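You operate a simulated robot arm through the tools that you are given. There is no shell and no other tool.

Carry out the task below with a simulated robot arm. There is one attempt and no reset: what you move stays moved.

JOB
The black laptop's battery is flat: plug its charger in and start it.
Fine: the rose-banded cable goes into the laptop and into socket 4 of the strip; switch the strip on after both plugs are in; the grey laptop stays on and the other plugs stay.

It is judged by the outcome, as a careful person would: the job done as asked, and still so three seconds after it is handed in. It fails if anything else is knocked over, pushed out of place, dropped, spilled or broken.

ROBOT AND FRAMES
A 7-joint arm with a two-finger parallel gripper, fixed in place. Base frame: the origin is at the foot of the arm, x ahead of it, y to its left, z up. Units: mm, rad, N and s.
Its first joint turns from -2.601 to 2.601 rad. Payload 3.43 kg.
The TCP is the grasp point between the finger pads, 30 mm short of the fingertips. In the tool frame z runs along the fingers and y along their closing line. Largest opening 94 mm; finger width 28, thickness 10; the body of the gripper, 50 by 96 mm, starts 55 mm behind the TCP.
Orientation is that of the tool frame in the base frame, as a unit quaternion [x, y, z, w]. With the fingers straight down and closing along the base's y, the tool's x points along the base's -x, its y along +y and its z along -z.

CONTROLS
- The arm moves only by the tool servo_tool. Its arguments are lists of equal length, an entry for each row: "translation": the shift along the tool's x, y, z in units of 25 mm (1.0 is 25 mm), a list of three; "rotation": the turn, a rotation vector about the tool's x, y, z in units of 6 degrees (1.0 is 6 degrees), a list of three. In form: {"translation": [[tx, ty, tz], ...], "rotation": [[rx, ry, rz], ...]}. A call has 1 to 20 rows; each row shifts and turns the commanded pose from where the row before left it, along the tool's axes as they then stand. "hand" is the finger opening in mm, from 0 to 94, set as the call begins (left out, the last holds). A call with a number of a shift or a turn outside -1 to 1 is refused whole. Rows are played at 5 a second. More than 50 mm and 0.15 rad between two rows, or a gripper value outside its range, and nothing of the call is played. Where a pose cannot be reached the arm comes as near as it can. A force on the tool above 50 N (or 10 N above the force at the start of the call, whichever is more), or a blocked arm, ends the call early, and 0.2 s more pass. Each finger travels about 45 mm/s and halts on what it meets, pressing with about 40 N; the grip force reading is that of the motor and also rises with nothing between the fingers. The clock runs only during rows and for 0.2 s after the last one: add rows that do not move to give the fingers time. It gives the time, the measured TCP pose, the force on the tool (base axes), the opening and the grip force at its end, in the units of the frame above (readings bear some noise), with the torque about the TCP (base axes, N m) and any sound that the robot's microphone picked up.
- Cameras (640 x 400 px; columns grow to the right, rows downward): "scene" is fixed at [49, 497.4, 1308.3]; the picture's right is [0.35, -0.94, 0.00], its down [-0.63, -0.24, -0.74] and it looks along [0.69, 0.26, -0.67] (base axes); focal length 309 px, centre (320, 200). "wrist" rides on the gripper at [76, 14, -102] in the tool frame; the picture's right is [-0.18, 0.98, 0.00], its down [-0.75, -0.14, -0.64] and it looks along [-0.63, -0.12, 0.77] (tool axes); focal length 243 px, centre (320, 200). There is no depth. A picture from a camera that has moved, and an enlarged one, comes with that camera's place and axes in the base frame and with its lens.
- grab_frame(camera): a new picture of that camera. The clock stands still meanwhile.
- close_up(camera, box): a new picture of the part [left, top, right, bottom] of that camera's present view, enlarged. The clock stands still meanwhile.
- job_done(): hands the job in; it is judged then, once.

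Nothing tells you positions but the pictures and the camera data. Unless the task says otherwise, let go and move clear before handing in.

The tools are called as name(argument=value, ...) on one line, values as JSON. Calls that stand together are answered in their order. servo_tool: Moves the arm, as the interface text tells. Its arguments: {"type":"object","properties":{"translation":{"type":"array"},"rotation":{"type":"array"},"hand":{"type":"number"}},"required":["translation","rotation"]} The other tools are called the same way: grab_frame (camera) takes a picture; close_up (camera, box) takes an enlarged picture of a part of a camera's view; job_done () hands the job in.

At the start:

```text
t: 0.0
tool_pos: [559.9, 439.6, 1039.9]
orientation: [0.0, 1.0, 0.001, 0.0]
wrist_force: [-0.1, 0.0, 0.6]
torque: [0.0, 0.04, 0.01]
grip_width: 94.2
grasp_force: 0.1
```

scene: 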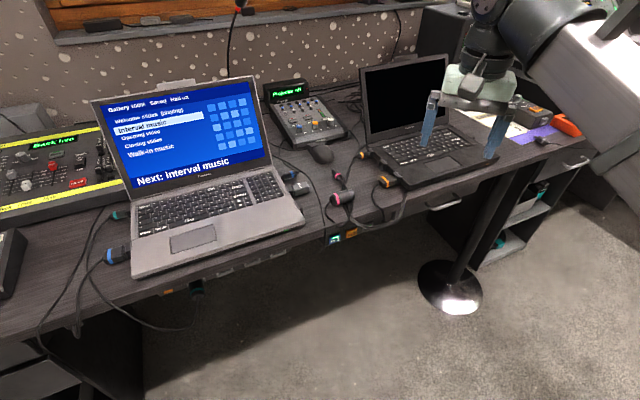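
wrist: 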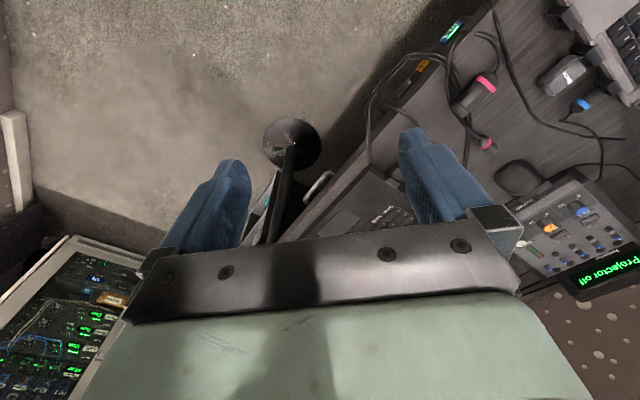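

I see a desk with a grey laptop (on), a black laptop (dark), and a rose-banded cable lying between them; the power strip seems to be near the desk's front edge. I'll look at enlarged pictures first to locate everything.

close_up(camera="scene", box=[300, 140, 420, 260])

close_up(camera="scene", box=[340, 40, 500, 200])

close_up(camera="scene", box=[80, 180, 260, 320])

close_up(camera="scene", box=[470, 80, 630, 200])

close_up(camera="wrist", box=[400, 0, 640, 150])

```text
3.33 times, centred on (360, 200) of scene
camera zoom: at [49.0, 497.4, 1308.3], right [0.35, -0.94, 0.0], down [-0.63, -0.24, -0.74], along [0.69, 0.26, -0.67], focal length 1031 px, centre (187, 200)
```

zoom: 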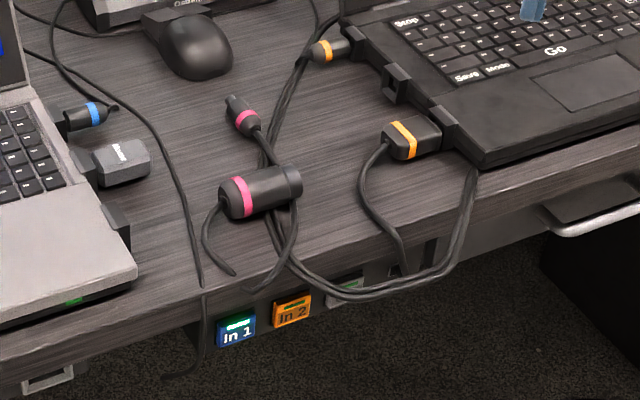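

```text
2.50 times, centred on (420, 120) of scene
camera zoom: at [49.0, 497.4, 1308.3], right [0.35, -0.94, 0.0], down [-0.63, -0.24, -0.74], along [0.69, 0.26, -0.67], focal length 773 px, centre (70, 400)
```

zoom: 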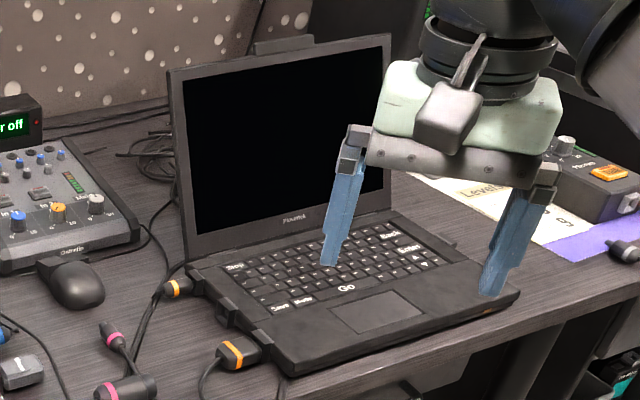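

```text
2.86 times, centred on (170, 250) of scene
camera zoom: at [49.0, 497.4, 1308.3], right [0.35, -0.94, 0.0], down [-0.63, -0.24, -0.74], along [0.69, 0.26, -0.67], focal length 884 px, centre (749, 57)
```

zoom: 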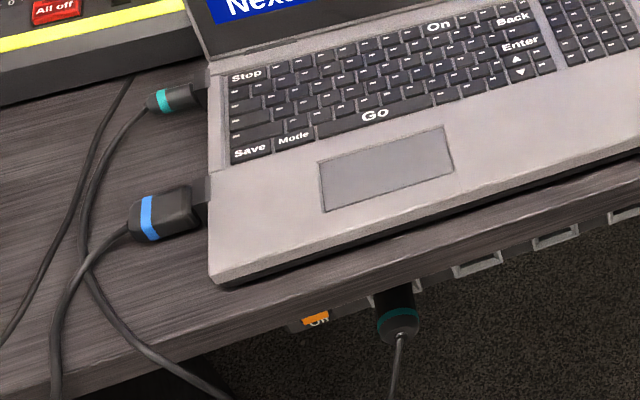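

```text
3.33 times, centred on (550, 140) of scene
camera zoom: at [49.0, 497.4, 1308.3], right [0.35, -0.94, 0.0], down [-0.63, -0.24, -0.74], along [0.69, 0.26, -0.67], focal length 1031 px, centre (-447, 400)
```

zoom: 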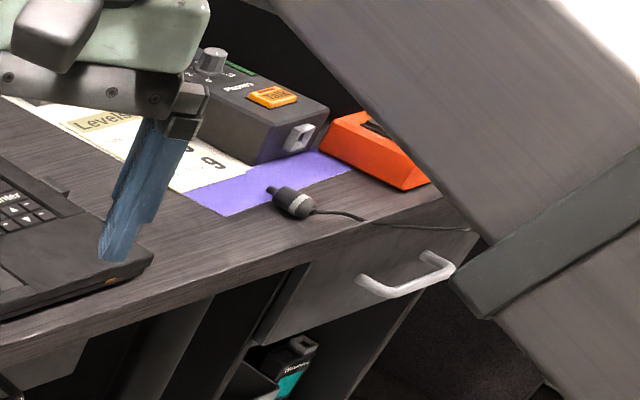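

```text
2.67 times, centred on (520, 75) of wrist
camera zoom: at [484.6, 455.3, 1140.9], right [0.18, 0.98, 0.0], down [0.75, -0.14, 0.64], along [0.63, -0.12, -0.77], focal length 647 px, centre (-213, 533)
```

zoom: 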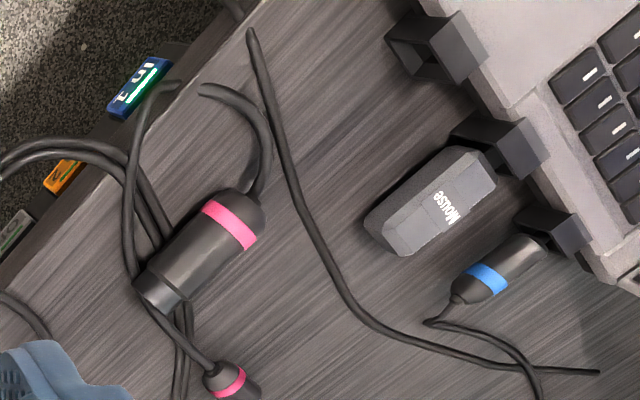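

The rose plugs lie at about (620, 665, 775) on a desk whose front edge runs at roughly 45° to the base axes, with the strip along that front edge. I'll back the arm off in front of the desk to view the strip with the wrist camera.

servo_tool(translation=[[0.9, 0.45, 0.2], [0.9, 0.45, 0.2], [0.9, 0.45, 0.2], [0.9, 0.45, 0.2], [0.9, 0.45, 0.2], [0.9, 0.45, 0.2], [0.9, 0.45, 0.2], [0.9, 0.45, 0.2], [0.9, 0.45, 0.2], [0.9, 0.45, 0.2], [0.9, 0.45, 0.2], [0.9, 0.45, 0.2], [0.9, 0.45, 0.2], [0.9, 0.45, 0.2], [0.9, 0.45, 0.2], [0.9, 0.45, 0.2]], rotation=[[0, 0, 0], [0, 0, 0], [0, 0, 0], [0, 0, 0], [0, 0, 0], [0, 0, 0], [0, 0, 0], [0, 0, 0], [0, 0, 0], [0, 0, 0], [0, 0, 0], [0, 0, 0], [0, 0, 0], [0, 0, 0], [0, 0, 0], [0, 0, 0]])

servo_tool(translation=[[0, 0, 0], [0, 0, 0], [0, 0, 0], [0, 0, 0], [0, 0, 0], [0, 0, 0], [0, 0, 0], [0, 0, 0], [0, 0, 0]], rotation=[[0, 0, -1], [0, 0, -1], [0, 0, -1], [0, 0, -1], [0, 0, -1], [0, 0, -1], [0, 0, -1], [0, 0, -0.5], [0, 0, 0]])

grab_frame(camera="wrist")

grab_frame(camera="scene")

```text
t: 3.4
tool_pos: [199.3, 621.1, 958.2]
orientation: [0.0, 1.0, 0.0, 0.0]
wrist_force: [-0.2, -0.4, 0.2]
torque: [0.0, 0.01, -0.01]
grip_width: 93.9
grasp_force: 0.0
```

```text
t: 5.4
tool_pos: [201.2, 619.5, 959.1]
orientation: [-0.382, 0.924, 0.001, 0.0]
wrist_force: [0.6, -0.4, 0.9]
torque: [0.0, -0.03, -0.03]
grip_width: 94.0
grasp_force: 0.1
```

```text
taken
camera wrist: at [137.2, 576.7, 1060.9], right [-0.57, 0.82, 0.0], down [0.63, 0.43, 0.64], along [0.53, 0.36, -0.77], focal length 243 px, centre (320, 200)
```

wrist: 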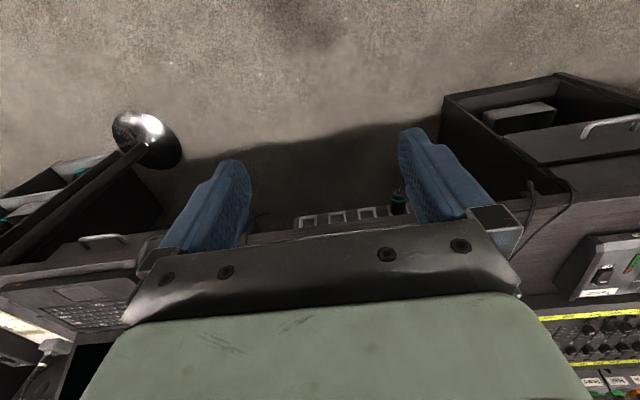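

```text
taken
```

scene: 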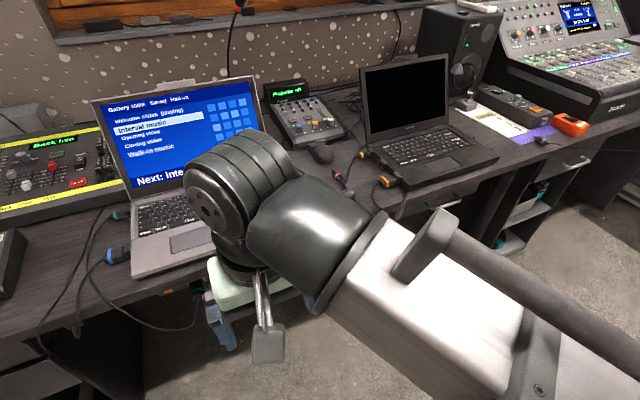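

The view is upside-down but the strip's sockets show at the desk front. I'll tilt the tool toward the desk to see the strip face-on.

servo_tool(translation=[[0, 0, 0.8], [0, 0, 0.8], [0, 0, 0.8], [0, 0, 0.5], [0, 0, 0], [0, 0, 0], [0, 0, 0]], rotation=[[0, -1, 0], [0, -1, 0], [0, -1, 0], [0, -1, 0], [0, -1, 0], [0, -1, 0], [0, 0, 0]])

grab_frame(camera="wrist")

close_up(camera="wrist", box=[220, 80, 460, 230])

```text
t: 7.0
tool_pos: [208.1, 628.7, 888.8]
orientation: [-0.363, 0.878, 0.118, 0.287]
wrist_force: [0.5, 0.2, -0.4]
torque: [-0.02, -0.03, 0.02]
grip_width: 94.0
grasp_force: 0.0
```

```text
taken
camera wrist: at [112.0, 552.0, 925.1], right [-0.59, 0.8, 0.11], down [0.26, 0.06, 0.96], along [0.76, 0.6, -0.25], focal length 243 px, centre (320, 200)
```

wrist: 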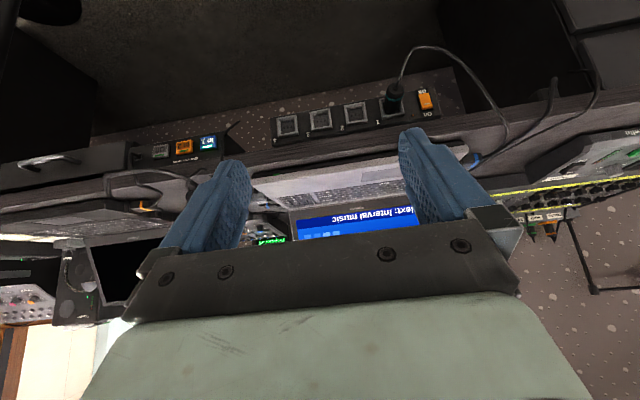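

```text
2.67 times, centred on (340, 155) of wrist
camera zoom: at [112.0, 552.0, 925.1], right [-0.59, 0.8, 0.11], down [0.26, 0.06, 0.96], along [0.76, 0.6, -0.25], focal length 647 px, centre (267, 320)
```

zoom: 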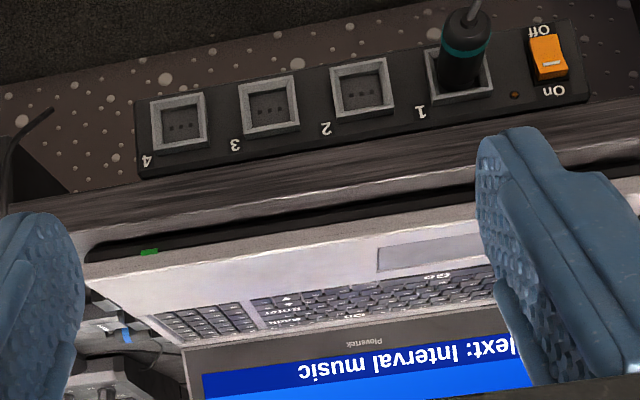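

The strip's sockets are at about z 671 with socket 4 near (462, 765) and the rocker (Off at bottom, On at top) near (284, 944). Now I'll go above the gap between the laptops to look at the black laptop's left-side ports and the rose plugs.

servo_tool(translation=[[0, 0, 0], [0, 0, 0], [0, 0, 0], [0, 0, 0], [0, 0, 0], [0, 0, 0], [0, 0, -1], [0, 0, -1], [0, 0, -1], [0, 0, -1], [0, 0, -1], [0, 0, 0]], rotation=[[0, 1, 0], [0, 1, 0], [0, 1, 0], [0, 1, 0], [0, 1, 0], [0, 1, 0], [0, 0, 0], [0, 0, 0], [0, 0, 0], [0, 0, 0], [0, 0, 0], [0, 0, 0]])

servo_tool(translation=[[-0.966, -0.909, 0], [-0.966, -0.909, 0], [-0.966, -0.909, 0], [-0.966, -0.909, 0], [-0.966, -0.909, 0], [-0.966, -0.909, 0], [-0.966, -0.909, 0], [-0.966, -0.909, 0], [-0.966, -0.909, 0], [-0.966, -0.909, 0], [-0.966, -0.909, 0], [-0.966, -0.909, 0], [-0.966, -0.909, 0], [-0.966, -0.909, 0], [0, 0, 0]], rotation=[[0, 0, 0], [0, 0, 0], [0, 0, 0], [0, 0, 0], [0, 0, 0], [0, 0, 0], [0, 0, 0], [0, 0, 0], [0, 0, 0], [0, 0, 0], [0, 0, 0], [0, 0, 0], [0, 0, 0], [0, 0, 0], [0, 0, 0]])

servo_tool(translation=[[0, 0, 0], [0, 0, 0], [0, 0, 0], [0, 0, 0], [0, 0, 0], [0, 0, 0], [0, 0, 0], [0, 0, 0], [0, 0, 0], [0, 0, 0], [0, 0, 0], [0, 0, 0], [0, 0, 0], [0, 0, 0], [0, 0, 0], [0, 0, 0]], rotation=[[0, 0, 1], [0, 0, 1], [0, 0, 1], [0, 0, 1], [0, 0, 1], [0, 0, 1], [0, 0, 1], [0, 0, 1], [0, 0, 1], [0, 0, 1], [0, 0, 1], [0, 0, 1], [0, 0, 1], [0, 0, 1], [0, 0, 1], [0, 0, 0]])

grab_frame(camera="wrist")

grab_frame(camera="scene")

```text
t: 9.6
tool_pos: [208.3, 628.3, 1013.2]
orientation: [-0.383, 0.924, -0.001, 0.0]
wrist_force: [0.5, -0.1, 0.1]
torque: [0.0, 0.0, 0.01]
grip_width: 93.9
grasp_force: 0.1
```

```text
t: 12.8
tool_pos: [671.2, 641.1, 1015.4]
orientation: [-0.383, 0.924, -0.001, -0.001]
wrist_force: [0.0, 0.6, 0.2]
torque: [0.01, -0.02, 0.01]
grip_width: 93.8
grasp_force: 0.0
```

```text
t: 16.2
tool_pos: [670.2, 640.9, 1013.2]
orientation: [0.384, 0.923, 0.0, -0.001]
wrist_force: [-0.1, 0.2, 0.8]
torque: [0.01, 0.03, 0.04]
grip_width: 93.9
grasp_force: 0.0
```

```text
taken
camera wrist: at [627.4, 705.2, 1114.9], right [0.83, 0.56, 0.0], down [0.43, -0.63, 0.64], along [0.36, -0.53, -0.77], focal length 243 px, centre (320, 200)
```

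wrist: 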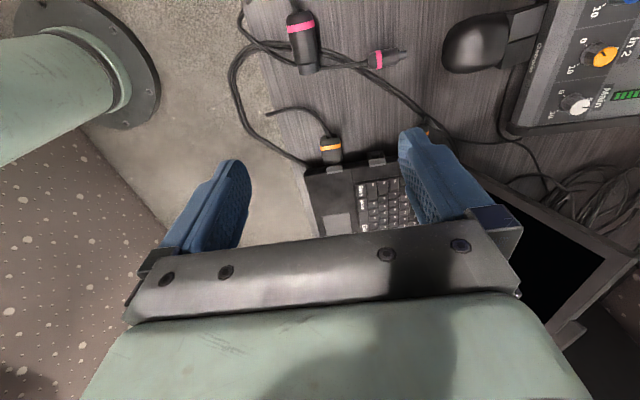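

```text
taken
```

scene: 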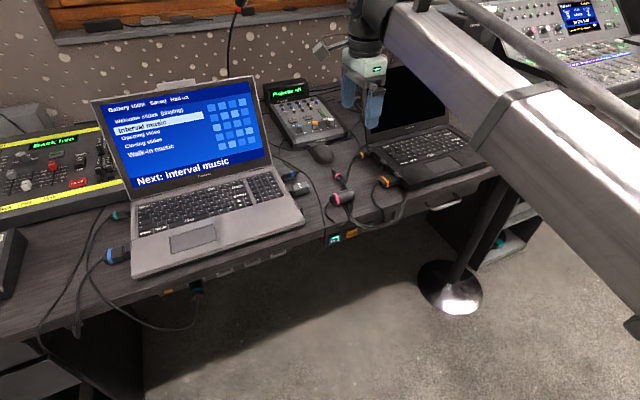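

From here I see the rose plugs, the black laptop's left edge and keyboard; I'll enlarge these to get exact details.

close_up(camera="wrist", box=[230, 0, 450, 138])

close_up(camera="wrist", box=[290, 110, 450, 240])

close_up(camera="scene", box=[330, 110, 500, 216])

close_up(camera="scene", box=[310, 160, 390, 210])

```text
2.90 times, centred on (340, 69) of wrist
camera zoom: at [627.4, 705.2, 1114.9], right [0.83, 0.56, 0.0], down [0.43, -0.63, 0.64], along [0.36, -0.53, -0.77], focal length 703 px, centre (262, 580)
```

zoom: 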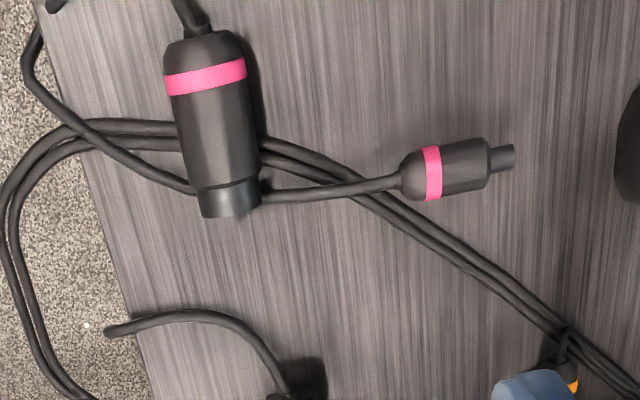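

```text
3.08 times, centred on (370, 175) of wrist
camera zoom: at [627.4, 705.2, 1114.9], right [0.83, 0.56, 0.0], down [0.43, -0.63, 0.64], along [0.36, -0.53, -0.77], focal length 746 px, centre (166, 277)
```

zoom: 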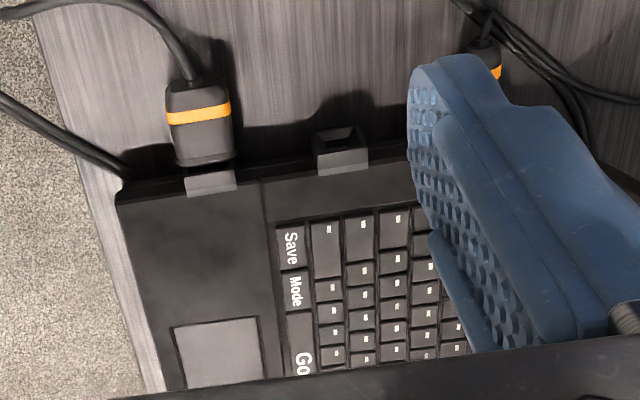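

```text
3.76 times, centred on (415, 163) of scene
camera zoom: at [49.0, 497.4, 1308.3], right [0.35, -0.94, 0.0], down [-0.63, -0.24, -0.74], along [0.69, 0.26, -0.67], focal length 1165 px, centre (-38, 339)
```

zoom: 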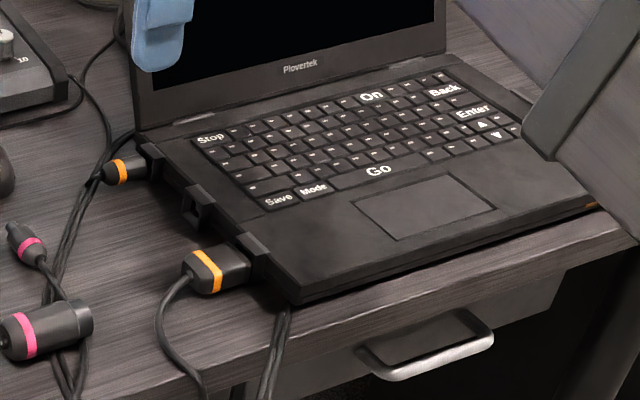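

```text
8.00 times, centred on (350, 185) of scene
camera zoom: at [49.0, 497.4, 1308.3], right [0.35, -0.94, 0.0], down [-0.63, -0.24, -0.74], along [0.69, 0.26, -0.67], focal length 2475 px, centre (80, 320)
```

zoom: 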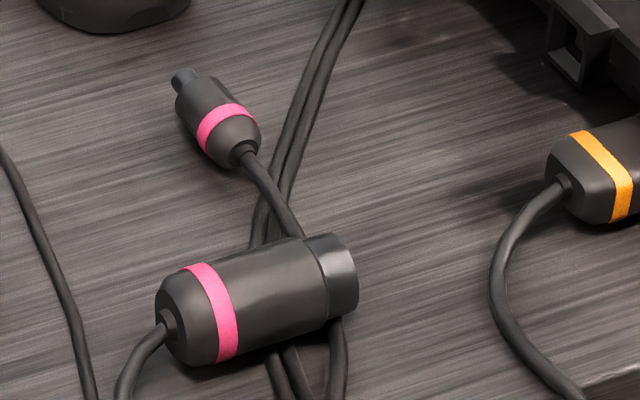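

The rose DC plug lies at about (715–748, 686–720, 763) pointing into the desk, the big plug at (615–659, 679–633, 768) pointing right, and the laptop's free middle port is at about (811, 590, 772). I'll move lower and a little deeper for an exact view of the port.

servo_tool(translation=[[0, 0.28, 0.88], [0, 0.28, 0.88], [0, 0.28, 0.88], [0, 0.28, 0.88], [0, 0.28, 0.88], [0, 0, 0]], rotation=[[0, 0, 0], [0, 0, 0], [0, 0, 0], [0, 0, 0], [0, 0, 0], [0, 0, 0]])

grab_frame(camera="wrist")

close_up(camera="wrist", box=[240, 110, 420, 230])

close_up(camera="wrist", box=[180, 0, 400, 130])

```text
t: 17.6
tool_pos: [695.1, 666.6, 902.7]
orientation: [0.383, 0.924, 0.0, 0.001]
wrist_force: [-0.3, -0.4, 0.0]
torque: [-0.01, -0.01, 0.01]
grip_width: 94.0
grasp_force: 0.1
```

```text
taken
camera wrist: at [652.4, 730.6, 1004.5], right [0.83, 0.56, 0.0], down [0.43, -0.63, 0.64], along [0.36, -0.53, -0.77], focal length 243 px, centre (320, 200)
```

wrist: 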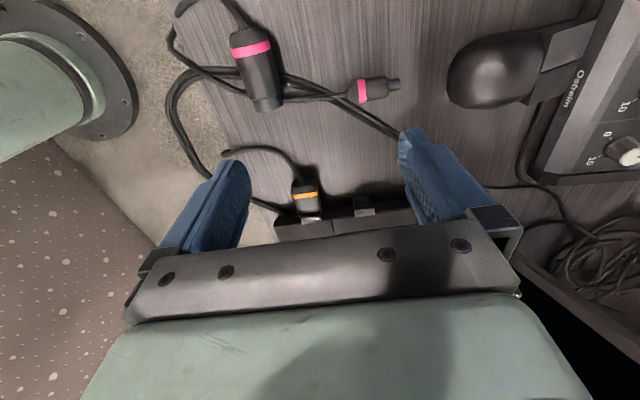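

```text
3.33 times, centred on (330, 170) of wrist
camera zoom: at [652.4, 730.6, 1004.5], right [0.83, 0.56, 0.0], down [0.43, -0.63, 0.64], along [0.36, -0.53, -0.77], focal length 809 px, centre (287, 300)
```

zoom: 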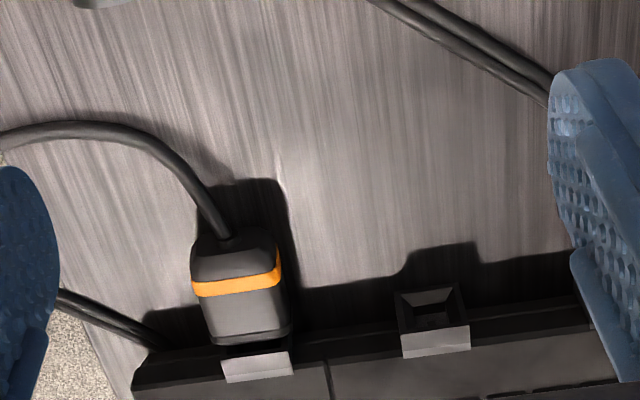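

```text
2.91 times, centred on (290, 65) of wrist
camera zoom: at [652.4, 730.6, 1004.5], right [0.83, 0.56, 0.0], down [0.43, -0.63, 0.64], along [0.36, -0.53, -0.77], focal length 706 px, centre (407, 593)
```

zoom: 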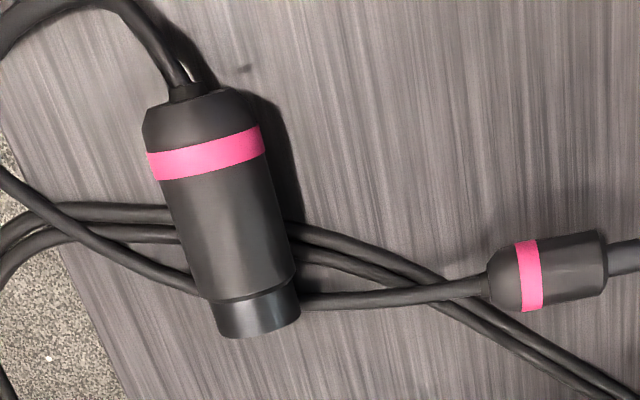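

The free port rim centre is at about (815, 593, 766), roughly 1008 mm from the base axis, so I need to check how far the arm reaches with the tool upright. I'll test at a safe height above the small plug.

servo_tool(translation=[[0, 0.8, 0.8], [0, 0.8, 0.8], [0, 0, 0.4], [0, 0, 0]], rotation=[[0, 0, 0], [0, 0, 0], [0, 0, 0], [0, 0, 0]])

servo_tool(translation=[[0, 0.8, 0], [0, 0.4, 0], [0, 0, 0], [0, 0, 0]], rotation=[[0, 0, 0], [0, 0, 0], [0, 0, 0], [0, 0, 0]])

```text
t: 18.6
tool_pos: [724.8, 694.1, 853.0]
orientation: [0.383, 0.924, 0.001, 0.0]
wrist_force: [-0.1, -0.9, -0.5]
torque: [-0.01, -0.03, -0.05]
grip_width: 94.0
grasp_force: 0.0
```

```text
t: 19.6
tool_pos: [744.7, 714.8, 852.9]
orientation: [0.383, 0.924, 0.0, 0.0]
wrist_force: [0.1, 0.3, -0.2]
torque: [-0.01, 0.0, -0.01]
grip_width: 94.1
grasp_force: 0.0
```

The arm reaches 1032 mm from the axis at z 853 upright. Next I'll probe the desk height with closed fingers at a clear spot near (u=88, v=980), then pick the small plug.

servo_tool(translation=[[-0.9, -0.7, 0], [-0.9, -0.7, 0], [-0.88, -0.68, 0], [0, 0, 0.8], [0, 0, 0.8], [0, 0, 0.4], [0, 0, 0]], rotation=[[0, 0, 0], [0, 0, 0], [0, 0, 0], [0, 0, 0], [0, 0, 0], [0, 0, 0], [0, 0, 0]], hand=0)

grab_frame(camera="wrist")

grab_frame(camera="scene")

```text
t: 21.2
tool_pos: [756.1, 631.6, 803.5]
orientation: [0.383, 0.924, 0.001, 0.0]
wrist_force: [0.2, 0.2, -0.2]
torque: [0.0, -0.01, 0.01]
grip_width: 0.0
grasp_force: 33.0
```

```text
taken
camera wrist: at [712.8, 695.5, 905.0], right [0.83, 0.56, 0.0], down [0.43, -0.63, 0.64], along [0.36, -0.53, -0.77], focal length 243 px, centre (320, 200)
```

wrist: 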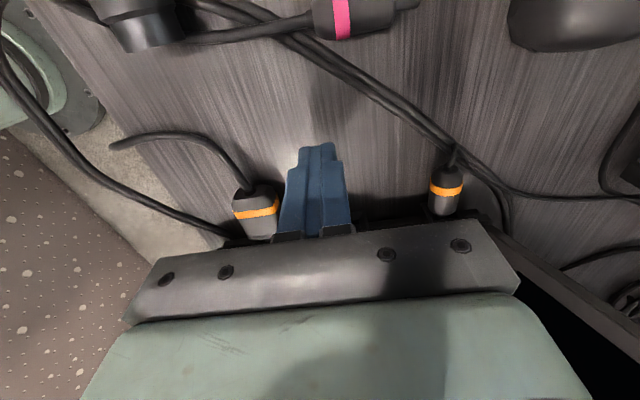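

```text
taken
```

scene: 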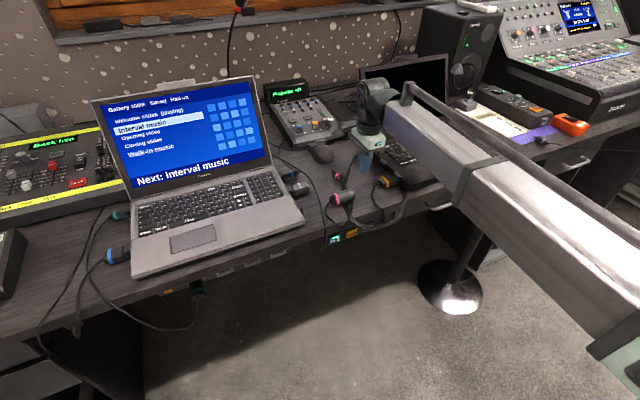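

The fingers are above a clear patch. I'll descend slowly to find the desk surface.

servo_tool(translation=[[0, 0, 0.12], [0, 0, 0.12], [0, 0, 0.12], [0, 0, 0.12], [0, 0, 0.12], [0, 0, 0]], rotation=[[0, 0, 0], [0, 0, 0], [0, 0, 0], [0, 0, 0], [0, 0, 0], [0, 0, 0]])

servo_tool(translation=[[0, 0, 0.08], [0, 0, 0]], rotation=[[0, 0, 0], [0, 0, 0]])

servo_tool(translation=[[0, 0, 0.08], [0, 0, 0]], rotation=[[0, 0, 0], [0, 0, 0]])

servo_tool(translation=[[0, 0, 0.08], [0, 0, 0]], rotation=[[0, 0, 0], [0, 0, 0]])

```text
t: 22.6
tool_pos: [756.0, 631.2, 786.9]
orientation: [0.383, 0.924, 0.0, 0.0]
wrist_force: [0.0, 0.0, -0.9]
torque: [-0.02, 0.0, 0.03]
grip_width: 0.1
grasp_force: 33.0
```

```text
t: 23.2
tool_pos: [756.5, 630.6, 785.3]
orientation: [0.383, 0.924, 0.0, 0.0]
wrist_force: [0.4, 0.7, 0.3]
torque: [-0.03, 0.0, -0.02]
grip_width: 0.0
grasp_force: 33.4
```

```text
t: 23.8
tool_pos: [756.4, 631.0, 783.7]
orientation: [0.384, 0.924, -0.001, 0.0]
wrist_force: [0.0, 0.5, -1.5]
torque: [0.0, 0.01, -0.01]
grip_width: 0.0
grasp_force: 32.7
```

```text
t: 24.4
tool_pos: [756.4, 630.4, 781.6]
orientation: [0.383, 0.924, 0.0, 0.0]
wrist_force: [-0.1, 0.3, -0.3]
torque: [-0.01, -0.01, 0.01]
grip_width: 0.2
grasp_force: 32.9
```

No contact yet with the fingertips at about z 751.6; I'll keep going in small steps.

servo_tool(translation=[[0, 0, 0.06], [0, 0, 0]], rotation=[[0, 0, 0], [0, 0, 0]])

servo_tool(translation=[[0, 0, 0.06], [0, 0, 0]], rotation=[[0, 0, 0], [0, 0, 0]])

servo_tool(translation=[[0, 0, 0.06], [0, 0, 0]], rotation=[[0, 0, 0], [0, 0, 0]])

```text
t: 25.0
tool_pos: [756.1, 630.0, 780.8]
orientation: [0.383, 0.924, 0.0, 0.0]
wrist_force: [-0.3, 0.6, 0.6]
torque: [-0.02, 0.0, 0.02]
grip_width: 0.0
grasp_force: 33.0
```

```text
t: 25.6
tool_pos: [755.6, 631.6, 780.3]
orientation: [0.383, 0.924, 0.0, 0.001]
wrist_force: [-0.1, -0.3, 12.9]
torque: [-0.09, -0.05, 0.02]
grip_width: 0.0
grasp_force: 33.1
```

```text
t: 26.2
tool_pos: [757.1, 631.3, 779.5]
orientation: [0.383, 0.924, 0.001, 0.001]
wrist_force: [2.7, 1.6, 34.8]
torque: [-0.1, -0.09, 0.0]
grip_width: 0.0
grasp_force: 33.2
```

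The desk surface is at z ≈ 750. I'll lift, move above the small plug and turn the gripper so the fingers close across it.

servo_tool(translation=[[0, 0, -0.9], [0, 0, -0.9], [0, 0, -1], [0, 0, -0.4], [0.92, 0.38, 0], [0.92, 0.38, 0], [0.91, 0.37, 0], [0, 0, 0]], rotation=[[0, 0, 0], [0, 0, 0], [0, 0, 0], [0, 0, 0], [0, 0, 0], [0, 0, 0], [0, 0, 0], [0, 0, 0]])

servo_tool(translation=[[0, 0, 0], [0, 0, 0], [0, 0, 0], [0, 0, 0], [0, 0, 0], [0, 0, 0], [0, 0, 0], [0, 0, 0], [0, 0, 0], [0, 0, 0], [0, 0, 0], [0, 0, 0], [0, 0, 0], [0, 0, 0], [0, 0, 0], [0, 0, 0]], rotation=[[0, 0, -1], [0, 0, -1], [0, 0, -1], [0, 0, -1], [0, 0, -1], [0, 0, -1], [0, 0, -1], [0, 0, -1], [0, 0, -1], [0, 0, -1], [0, 0, -1], [0, 0, -1], [0, 0, -1], [0, 0, -1], [0, 0, -1], [0, 0, 0]], hand=60)

grab_frame(camera="wrist")

close_up(camera="wrist", box=[220, 100, 420, 225])

```text
t: 28.0
tool_pos: [727.0, 700.4, 857.7]
orientation: [0.382, 0.924, 0.001, 0.001]
wrist_force: [-0.1, 0.6, -1.6]
torque: [-0.01, -0.01, -0.02]
grip_width: 0.0
grasp_force: 32.8
```

```text
t: 31.4
tool_pos: [728.2, 700.1, 857.7]
orientation: [-0.383, 0.924, -0.001, 0.0]
wrist_force: [0.1, -0.7, -0.3]
torque: [0.02, 0.0, -0.03]
grip_width: 60.1
grasp_force: 0.0
```

```text
taken
camera wrist: at [663.5, 656.2, 959.2], right [-0.57, 0.82, 0.0], down [0.63, 0.43, 0.64], along [0.53, 0.36, -0.77], focal length 243 px, centre (320, 200)
```

wrist: 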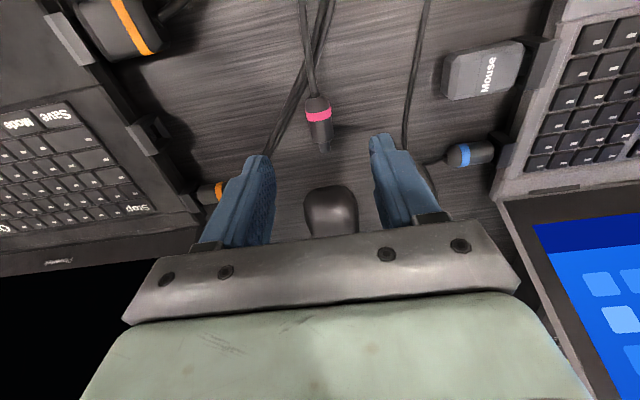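

```text
3.20 times, centred on (320, 162) of wrist
camera zoom: at [663.5, 656.2, 959.2], right [-0.57, 0.82, 0.0], down [0.63, 0.43, 0.64], along [0.53, 0.36, -0.77], focal length 776 px, centre (320, 320)
```

zoom: 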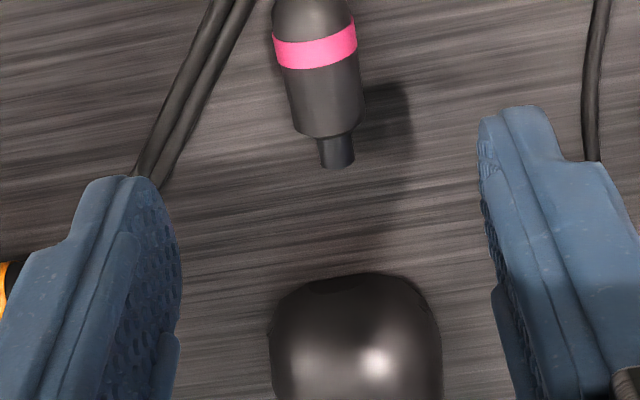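

The gripper is centred over the plug (plug axis u≈20, body v 991–1029). I'll narrow the fingers to 30 mm and lower to fingertips at z≈757, just above the neighbouring cables.

servo_tool(translation=[[0, 0, 0], [0, 0, 0], [0, 0, 0], [0, 0, 0.8], [0, 0, 0.8], [0, 0, 0.7], [0, 0, 0.3], [0, 0, 0]], rotation=[[0, 0, 0], [0, 0, 0], [0, 0, 0], [0, 0, 0], [0, 0, 0], [0, 0, 0], [0, 0, 0], [0, 0, 0]], hand=32)

grab_frame(camera="wrist")

close_up(camera="scene", box=[310, 140, 410, 203])

```text
t: 33.2
tool_pos: [728.2, 699.1, 793.0]
orientation: [-0.383, 0.924, 0.0, 0.0]
wrist_force: [-0.8, 0.6, -0.3]
torque: [-0.01, 0.01, 0.02]
grip_width: 31.9
grasp_force: 0.0
```

```text
taken
camera wrist: at [663.7, 656.2, 894.6], right [-0.56, 0.83, 0.0], down [0.63, 0.43, 0.64], along [0.53, 0.36, -0.77], focal length 243 px, centre (320, 200)
```

wrist: 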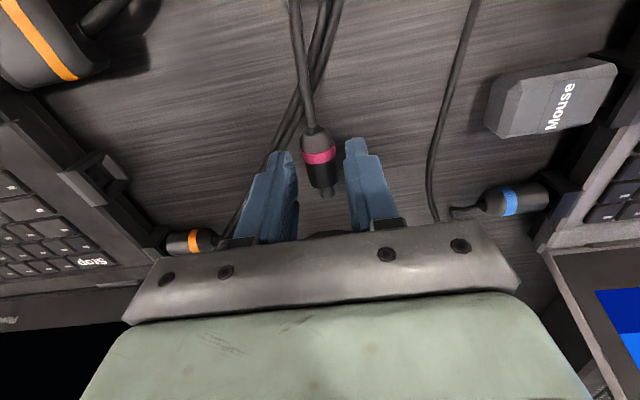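

```text
6.35 times, centred on (360, 172) of scene
camera zoom: at [49.0, 497.4, 1308.3], right [0.35, -0.94, 0.0], down [-0.63, -0.24, -0.74], along [0.69, 0.26, -0.67], focal length 1964 px, centre (66, 381)
```

zoom: 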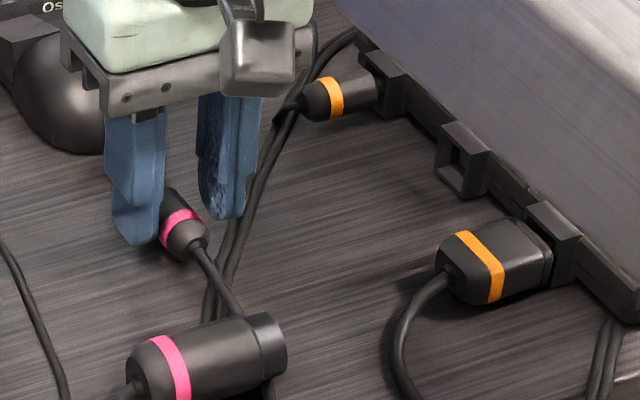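

The plug sits between the fingers. I'll lower another 6 mm and close gently on it.

servo_tool(translation=[[0, 0, 0.12], [0, 0, 0.12], [0, 0, 0]], rotation=[[0, 0, 0], [0, 0, 0], [0, 0, 0]])

servo_tool(translation=[[0, 0, 0], [0, 0, 0], [0, 0, 0], [0, 0, 0], [0, 0, 0]], rotation=[[0, 0, 0], [0, 0, 0], [0, 0, 0], [0, 0, 0], [0, 0, 0]], hand=0)

grab_frame(camera="wrist")

close_up(camera="scene", box=[310, 140, 410, 203])

```text
t: 34.0
tool_pos: [728.4, 700.4, 788.0]
orientation: [-0.383, 0.924, 0.001, 0.0]
wrist_force: [0.0, -0.8, -0.8]
torque: [0.03, 0.02, 0.0]
grip_width: 31.9
grasp_force: 0.0
```

```text
t: 35.2
tool_pos: [727.8, 699.3, 786.6]
orientation: [-0.382, 0.924, 0.0, 0.0]
wrist_force: [-0.8, 0.2, 0.4]
torque: [0.03, -0.01, 0.02]
grip_width: 22.4
grasp_force: 39.9
```

```text
taken
camera wrist: at [663.7, 656.3, 888.6], right [-0.56, 0.83, 0.0], down [0.63, 0.43, 0.64], along [0.53, 0.36, -0.77], focal length 243 px, centre (320, 200)
```

wrist: 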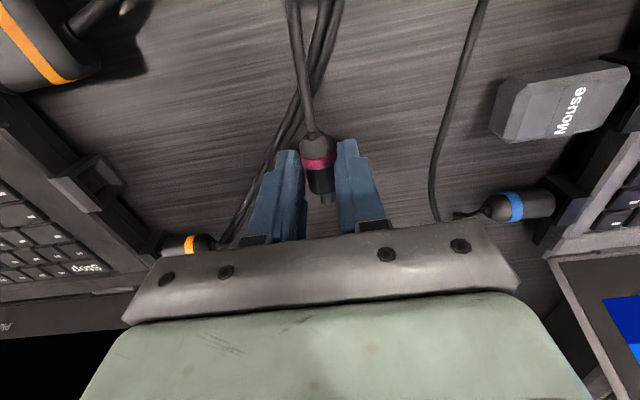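

```text
6.35 times, centred on (360, 172) of scene
camera zoom: at [49.0, 497.4, 1308.3], right [0.35, -0.94, 0.0], down [-0.63, -0.24, -0.74], along [0.69, 0.26, -0.67], focal length 1964 px, centre (66, 381)
```

zoom: 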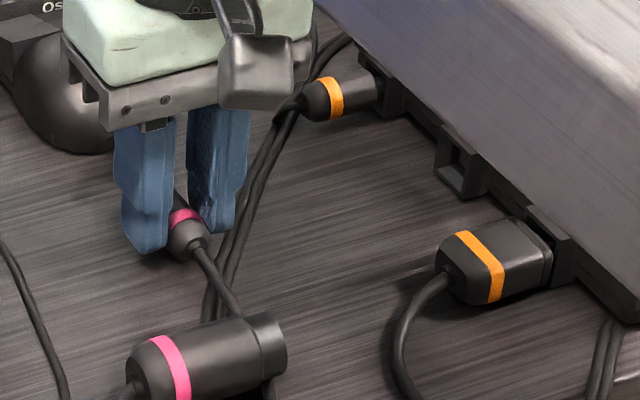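

The plug is gripped (22.4 mm). I'll lift it 30 mm and check it and its cable.

servo_tool(translation=[[0, 0, -0.4], [0, 0, -0.4], [0, 0, -0.4], [0, 0, 0]], rotation=[[0, 0, 0], [0, 0, 0], [0, 0, 0], [0, 0, 0]])

grab_frame(camera="wrist")

close_up(camera="scene", box=[300, 130, 420, 250])

```text
t: 36.2
tool_pos: [727.3, 699.5, 817.5]
orientation: [-0.382, 0.924, 0.001, 0.0]
wrist_force: [-0.7, 0.2, -0.5]
torque: [0.0, 0.01, 0.0]
grip_width: 22.5
grasp_force: 40.4
```

```text
taken
camera wrist: at [663.1, 656.4, 918.7], right [-0.56, 0.83, 0.0], down [0.63, 0.43, 0.64], along [0.53, 0.36, -0.77], focal length 243 px, centre (320, 200)
```

wrist: 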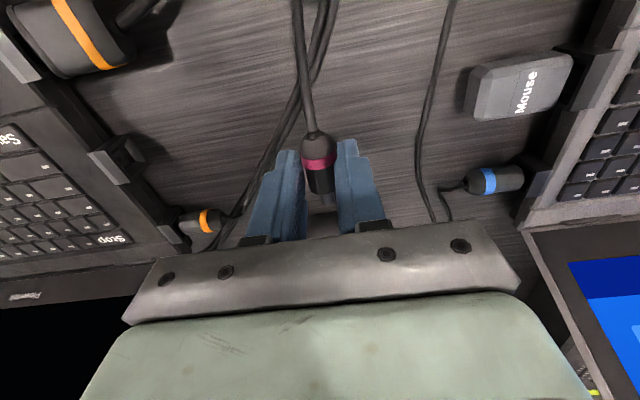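

```text
3.33 times, centred on (360, 190) of scene
camera zoom: at [49.0, 497.4, 1308.3], right [0.35, -0.94, 0.0], down [-0.63, -0.24, -0.74], along [0.69, 0.26, -0.67], focal length 1031 px, centre (187, 233)
```

zoom: 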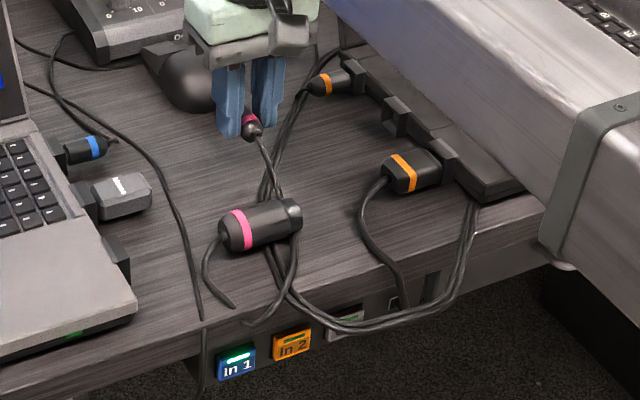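

The plug is lifted and nothing else moved. Before turning it I'll take enlarged views of the free port from here for a precise fix.

close_up(camera="wrist", box=[60, 110, 190, 190])

close_up(camera="scene", box=[375, 140, 425, 172])

close_up(camera="wrist", box=[250, 100, 390, 190])

```text
4.92 times, centred on (125, 150) of wrist
camera zoom: at [663.1, 656.4, 918.7], right [-0.56, 0.83, 0.0], down [0.63, 0.43, 0.64], along [0.53, 0.36, -0.77], focal length 1194 px, centre (1280, 446)
```

zoom: 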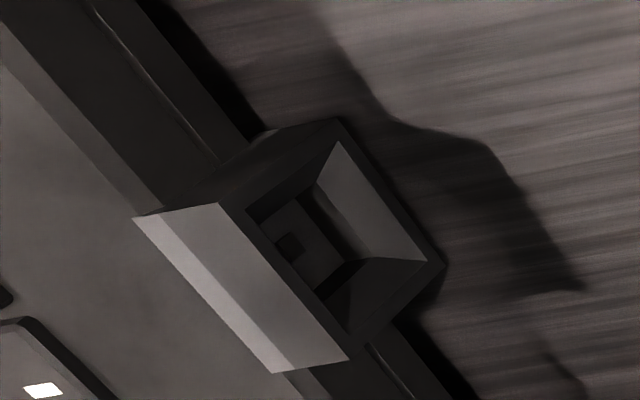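

```text
12.50 times, centred on (400, 156) of scene
camera zoom: at [49.0, 497.4, 1308.3], right [0.35, -0.94, 0.0], down [-0.63, -0.24, -0.74], along [0.69, 0.26, -0.67], focal length 3867 px, centre (-680, 750)
```

zoom: 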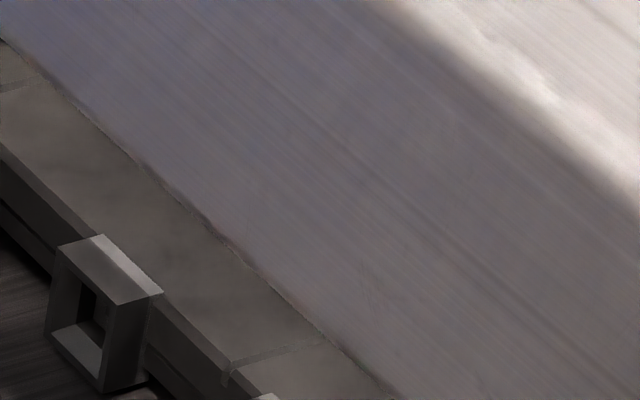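

```text
4.44 times, centred on (320, 145) of wrist
camera zoom: at [663.1, 656.4, 918.7], right [-0.56, 0.83, 0.0], down [0.63, 0.43, 0.64], along [0.53, 0.36, -0.77], focal length 1078 px, centre (320, 444)
```

zoom: 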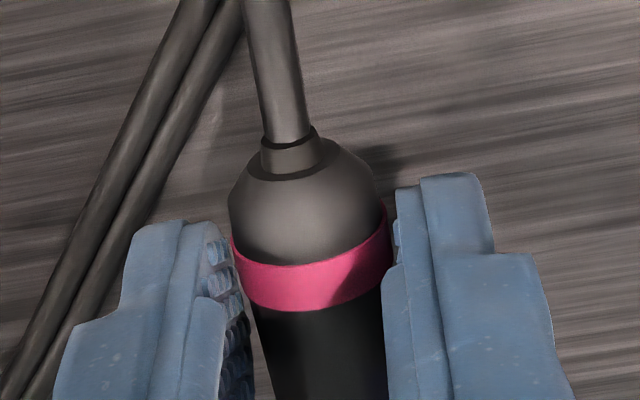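

The port rim centre is consistently at u≈156.5, v≈995.3, z≈765.5 (x 814.5, y 593.1). I'll turn the plug 90° to point at the laptop and move to a standoff in front of the port.

servo_tool(translation=[[0, 0, 0], [0, 0, 0], [0, 0, 0], [0, 0, 0], [0, 0, 0], [0, 0, 0], [0, 0, 0], [0, 0, 0], [0, 0, 0], [0, 0, 0], [0, 0, 0], [0, 0, 0], [0, 0, 0], [0, 0, 0], [0, 0, 0], [0, 0, 0]], rotation=[[0, 0, 1], [0, 0, 1], [0, 0, 1], [0, 0, 1], [0, 0, 1], [0, 0, 1], [0, 0, 1], [0, 0, 1], [0, 0, 1], [0, 0, 1], [0, 0, 1], [0, 0, 1], [0, 0, 1], [0, 0, 1], [0, 0, 1], [0, 0, 0]])

servo_tool(translation=[[-0.6, -0.18, 0], [-0.6, -0.18, 0], [-0.6, -0.18, 0], [0, 0, 0]], rotation=[[0, 0, 0], [0, 0, 0], [0, 0, 0], [0, 0, 0]])

grab_frame(camera="wrist")

close_up(camera="scene", box=[300, 130, 420, 250])

```text
t: 39.6
tool_pos: [726.8, 700.1, 816.0]
orientation: [0.383, 0.924, 0.0, 0.0]
wrist_force: [-0.6, -0.3, -0.8]
torque: [0.01, -0.05, -0.01]
grip_width: 22.4
grasp_force: 39.5
```

```text
t: 40.6
tool_pos: [750.8, 657.5, 816.5]
orientation: [0.383, 0.924, 0.0, -0.001]
wrist_force: [0.9, 0.3, -0.9]
torque: [-0.03, -0.02, -0.01]
grip_width: 22.5
grasp_force: 40.0
```

```text
taken
camera wrist: at [706.0, 722.3, 918.7], right [0.83, 0.56, 0.0], down [0.43, -0.63, 0.64], along [0.36, -0.53, -0.77], focal length 243 px, centre (320, 200)
```

wrist: 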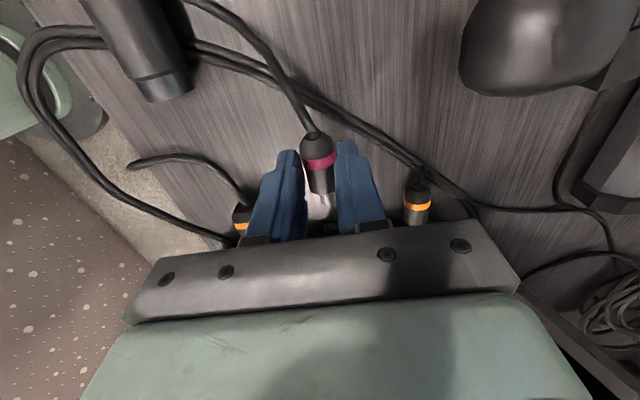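

```text
3.33 times, centred on (360, 190) of scene
camera zoom: at [49.0, 497.4, 1308.3], right [0.35, -0.94, 0.0], down [-0.63, -0.24, -0.74], along [0.69, 0.26, -0.67], focal length 1031 px, centre (187, 233)
```

zoom: 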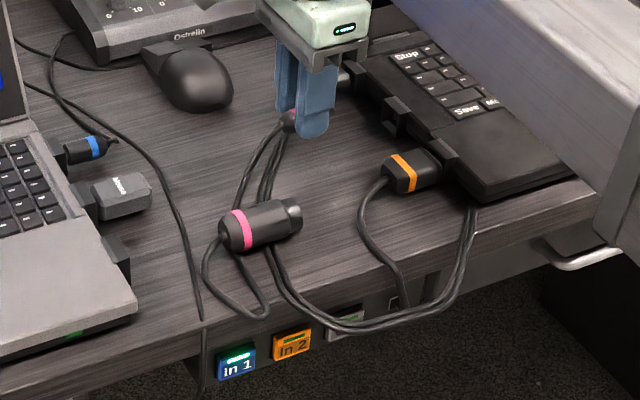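

The plug now points at the port (u=66, v=996). I'll lower to port height and advance to about 20 mm from the rim, then check alignment.

servo_tool(translation=[[-0.5, 0, 0.34], [-0.5, 0, 0.33], [-0.4, -0.02, 0.33], [0, 0, 0]], rotation=[[0, 0, 0], [0, 0, 0], [0, 0, 0], [0, 0, 0]])

grab_frame(camera="wrist")

close_up(camera="scene", box=[350, 135, 430, 185])

close_up(camera="wrist", box=[240, 120, 400, 240])

```text
t: 41.6
tool_pos: [775.0, 632.3, 791.3]
orientation: [0.384, 0.924, 0.001, 0.0]
wrist_force: [0.1, -0.9, 0.3]
torque: [-0.03, 0.03, 0.01]
grip_width: 22.5
grasp_force: 39.8
```

```text
taken
camera wrist: at [730.6, 696.9, 893.6], right [0.83, 0.56, 0.0], down [0.43, -0.63, 0.64], along [0.36, -0.53, -0.77], focal length 243 px, centre (320, 200)
```

wrist: 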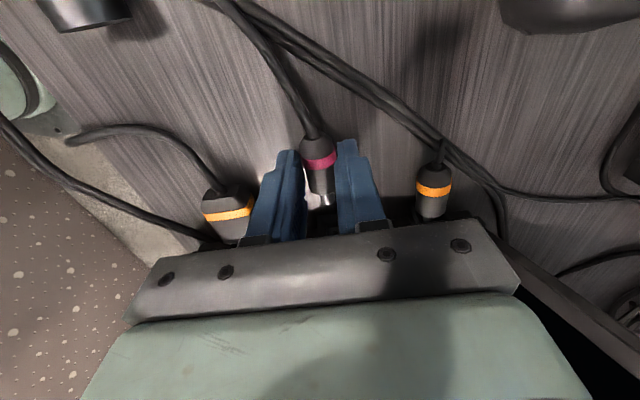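

```text
8.00 times, centred on (390, 160) of scene
camera zoom: at [49.0, 497.4, 1308.3], right [0.35, -0.94, 0.0], down [-0.63, -0.24, -0.74], along [0.69, 0.26, -0.67], focal length 2475 px, centre (-240, 520)
```

zoom: 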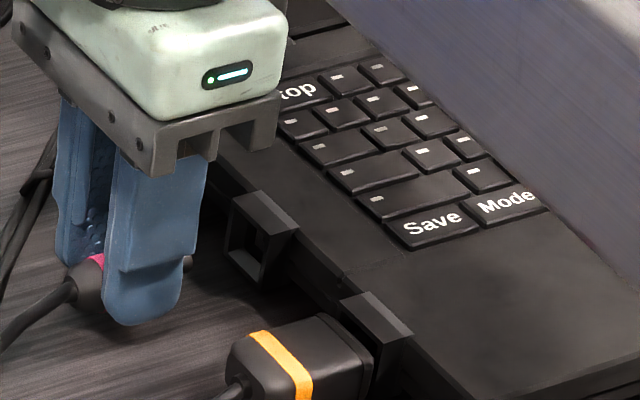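

```text
3.33 times, centred on (320, 180) of wrist
camera zoom: at [730.6, 696.9, 893.6], right [0.83, 0.56, 0.0], down [0.43, -0.63, 0.64], along [0.36, -0.53, -0.77], focal length 809 px, centre (320, 267)
```

zoom: 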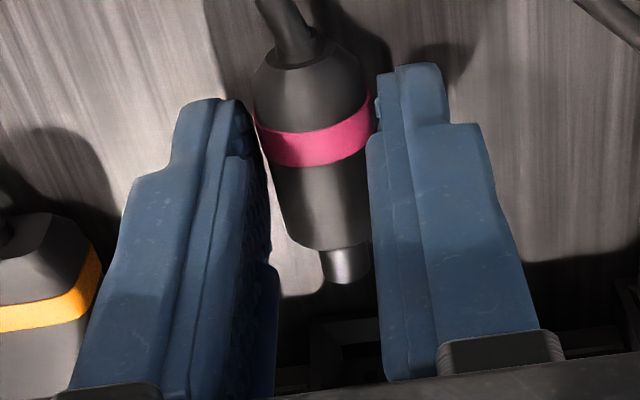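

Alignment matches prediction: nozzle tip and port are lined up. I'll advance to just before the rim and then push in with small steps, watching the force.

servo_tool(translation=[[-0.25, 0, 0], [-0.25, 0, 0], [-0.25, 0, 0], [-0.25, 0, 0], [0, 0, 0]], rotation=[[0, 0, 0], [0, 0, 0], [0, 0, 0], [0, 0, 0], [0, 0, 0]])

close_up(camera="wrist", box=[270, 140, 390, 240])

close_up(camera="scene", box=[360, 140, 420, 180])

```text
t: 42.8
tool_pos: [792.3, 615.5, 792.5]
orientation: [0.382, 0.924, 0.0, 0.0]
wrist_force: [0.1, -0.8, -0.1]
torque: [0.01, -0.02, 0.0]
grip_width: 22.4
grasp_force: 40.1
```

```text
4.00 times, centred on (330, 190) of wrist
camera zoom: at [748.1, 680.0, 893.4], right [0.83, 0.56, 0.0], down [0.43, -0.63, 0.64], along [0.36, -0.53, -0.77], focal length 970 px, centre (280, 240)
```

zoom: 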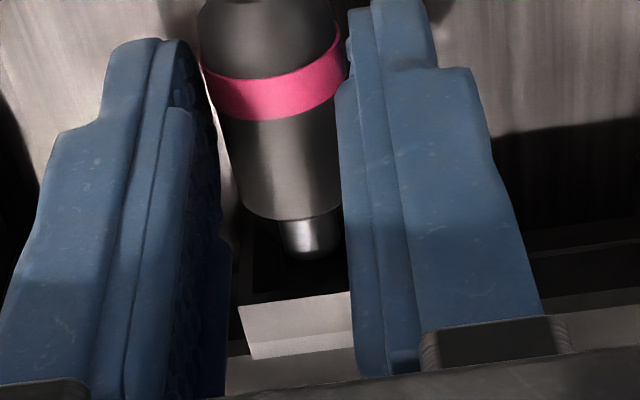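

```text
10.00 times, centred on (390, 160) of scene
camera zoom: at [49.0, 497.4, 1308.3], right [0.35, -0.94, 0.0], down [-0.63, -0.24, -0.74], along [0.69, 0.26, -0.67], focal length 3094 px, centre (-380, 600)
```

zoom: 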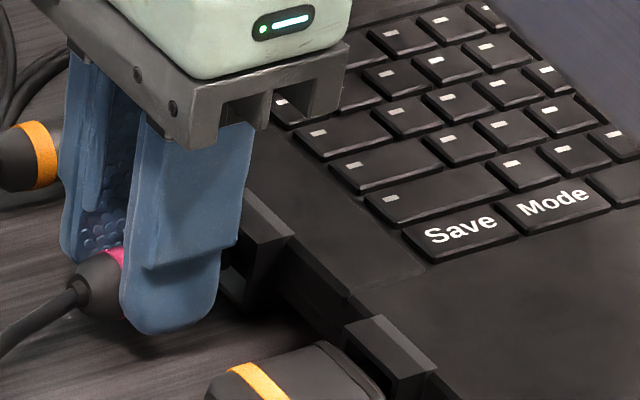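

The nozzle is centred in the port opening. Pushing in with 2.5 mm steps.

servo_tool(translation=[[-0.1, 0, 0], [-0.1, 0, 0], [-0.1, 0, 0], [0, 0, 0]], rotation=[[0, 0, 0], [0, 0, 0], [0, 0, 0], [0, 0, 0]])

servo_tool(translation=[[-0.1, 0, 0], [0, 0, 0]], rotation=[[0, 0, 0], [0, 0, 0]])

servo_tool(translation=[[-0.1, 0, 0], [0, 0, 0]], rotation=[[0, 0, 0], [0, 0, 0]])

```text
t: 43.8
tool_pos: [796.1, 609.9, 792.5]
orientation: [0.383, 0.924, 0.0, 0.0]
wrist_force: [-0.5, -0.5, -2.1]
torque: [-0.03, 0.01, 0.0]
grip_width: 22.4
grasp_force: 39.9
```

```text
t: 44.4
tool_pos: [797.3, 609.2, 791.4]
orientation: [0.383, 0.924, 0.001, 0.001]
wrist_force: [-5.9, 6.8, -2.7]
torque: [0.13, 0.08, 0.0]
grip_width: 22.4
grasp_force: 40.3
```

```text
t: 45.0
tool_pos: [800.5, 606.4, 792.0]
orientation: [0.382, 0.924, 0.002, -0.001]
wrist_force: [-12.6, 9.1, -5.5]
torque: [0.36, 0.46, 0.17]
grip_width: 22.4
grasp_force: 40.4
```

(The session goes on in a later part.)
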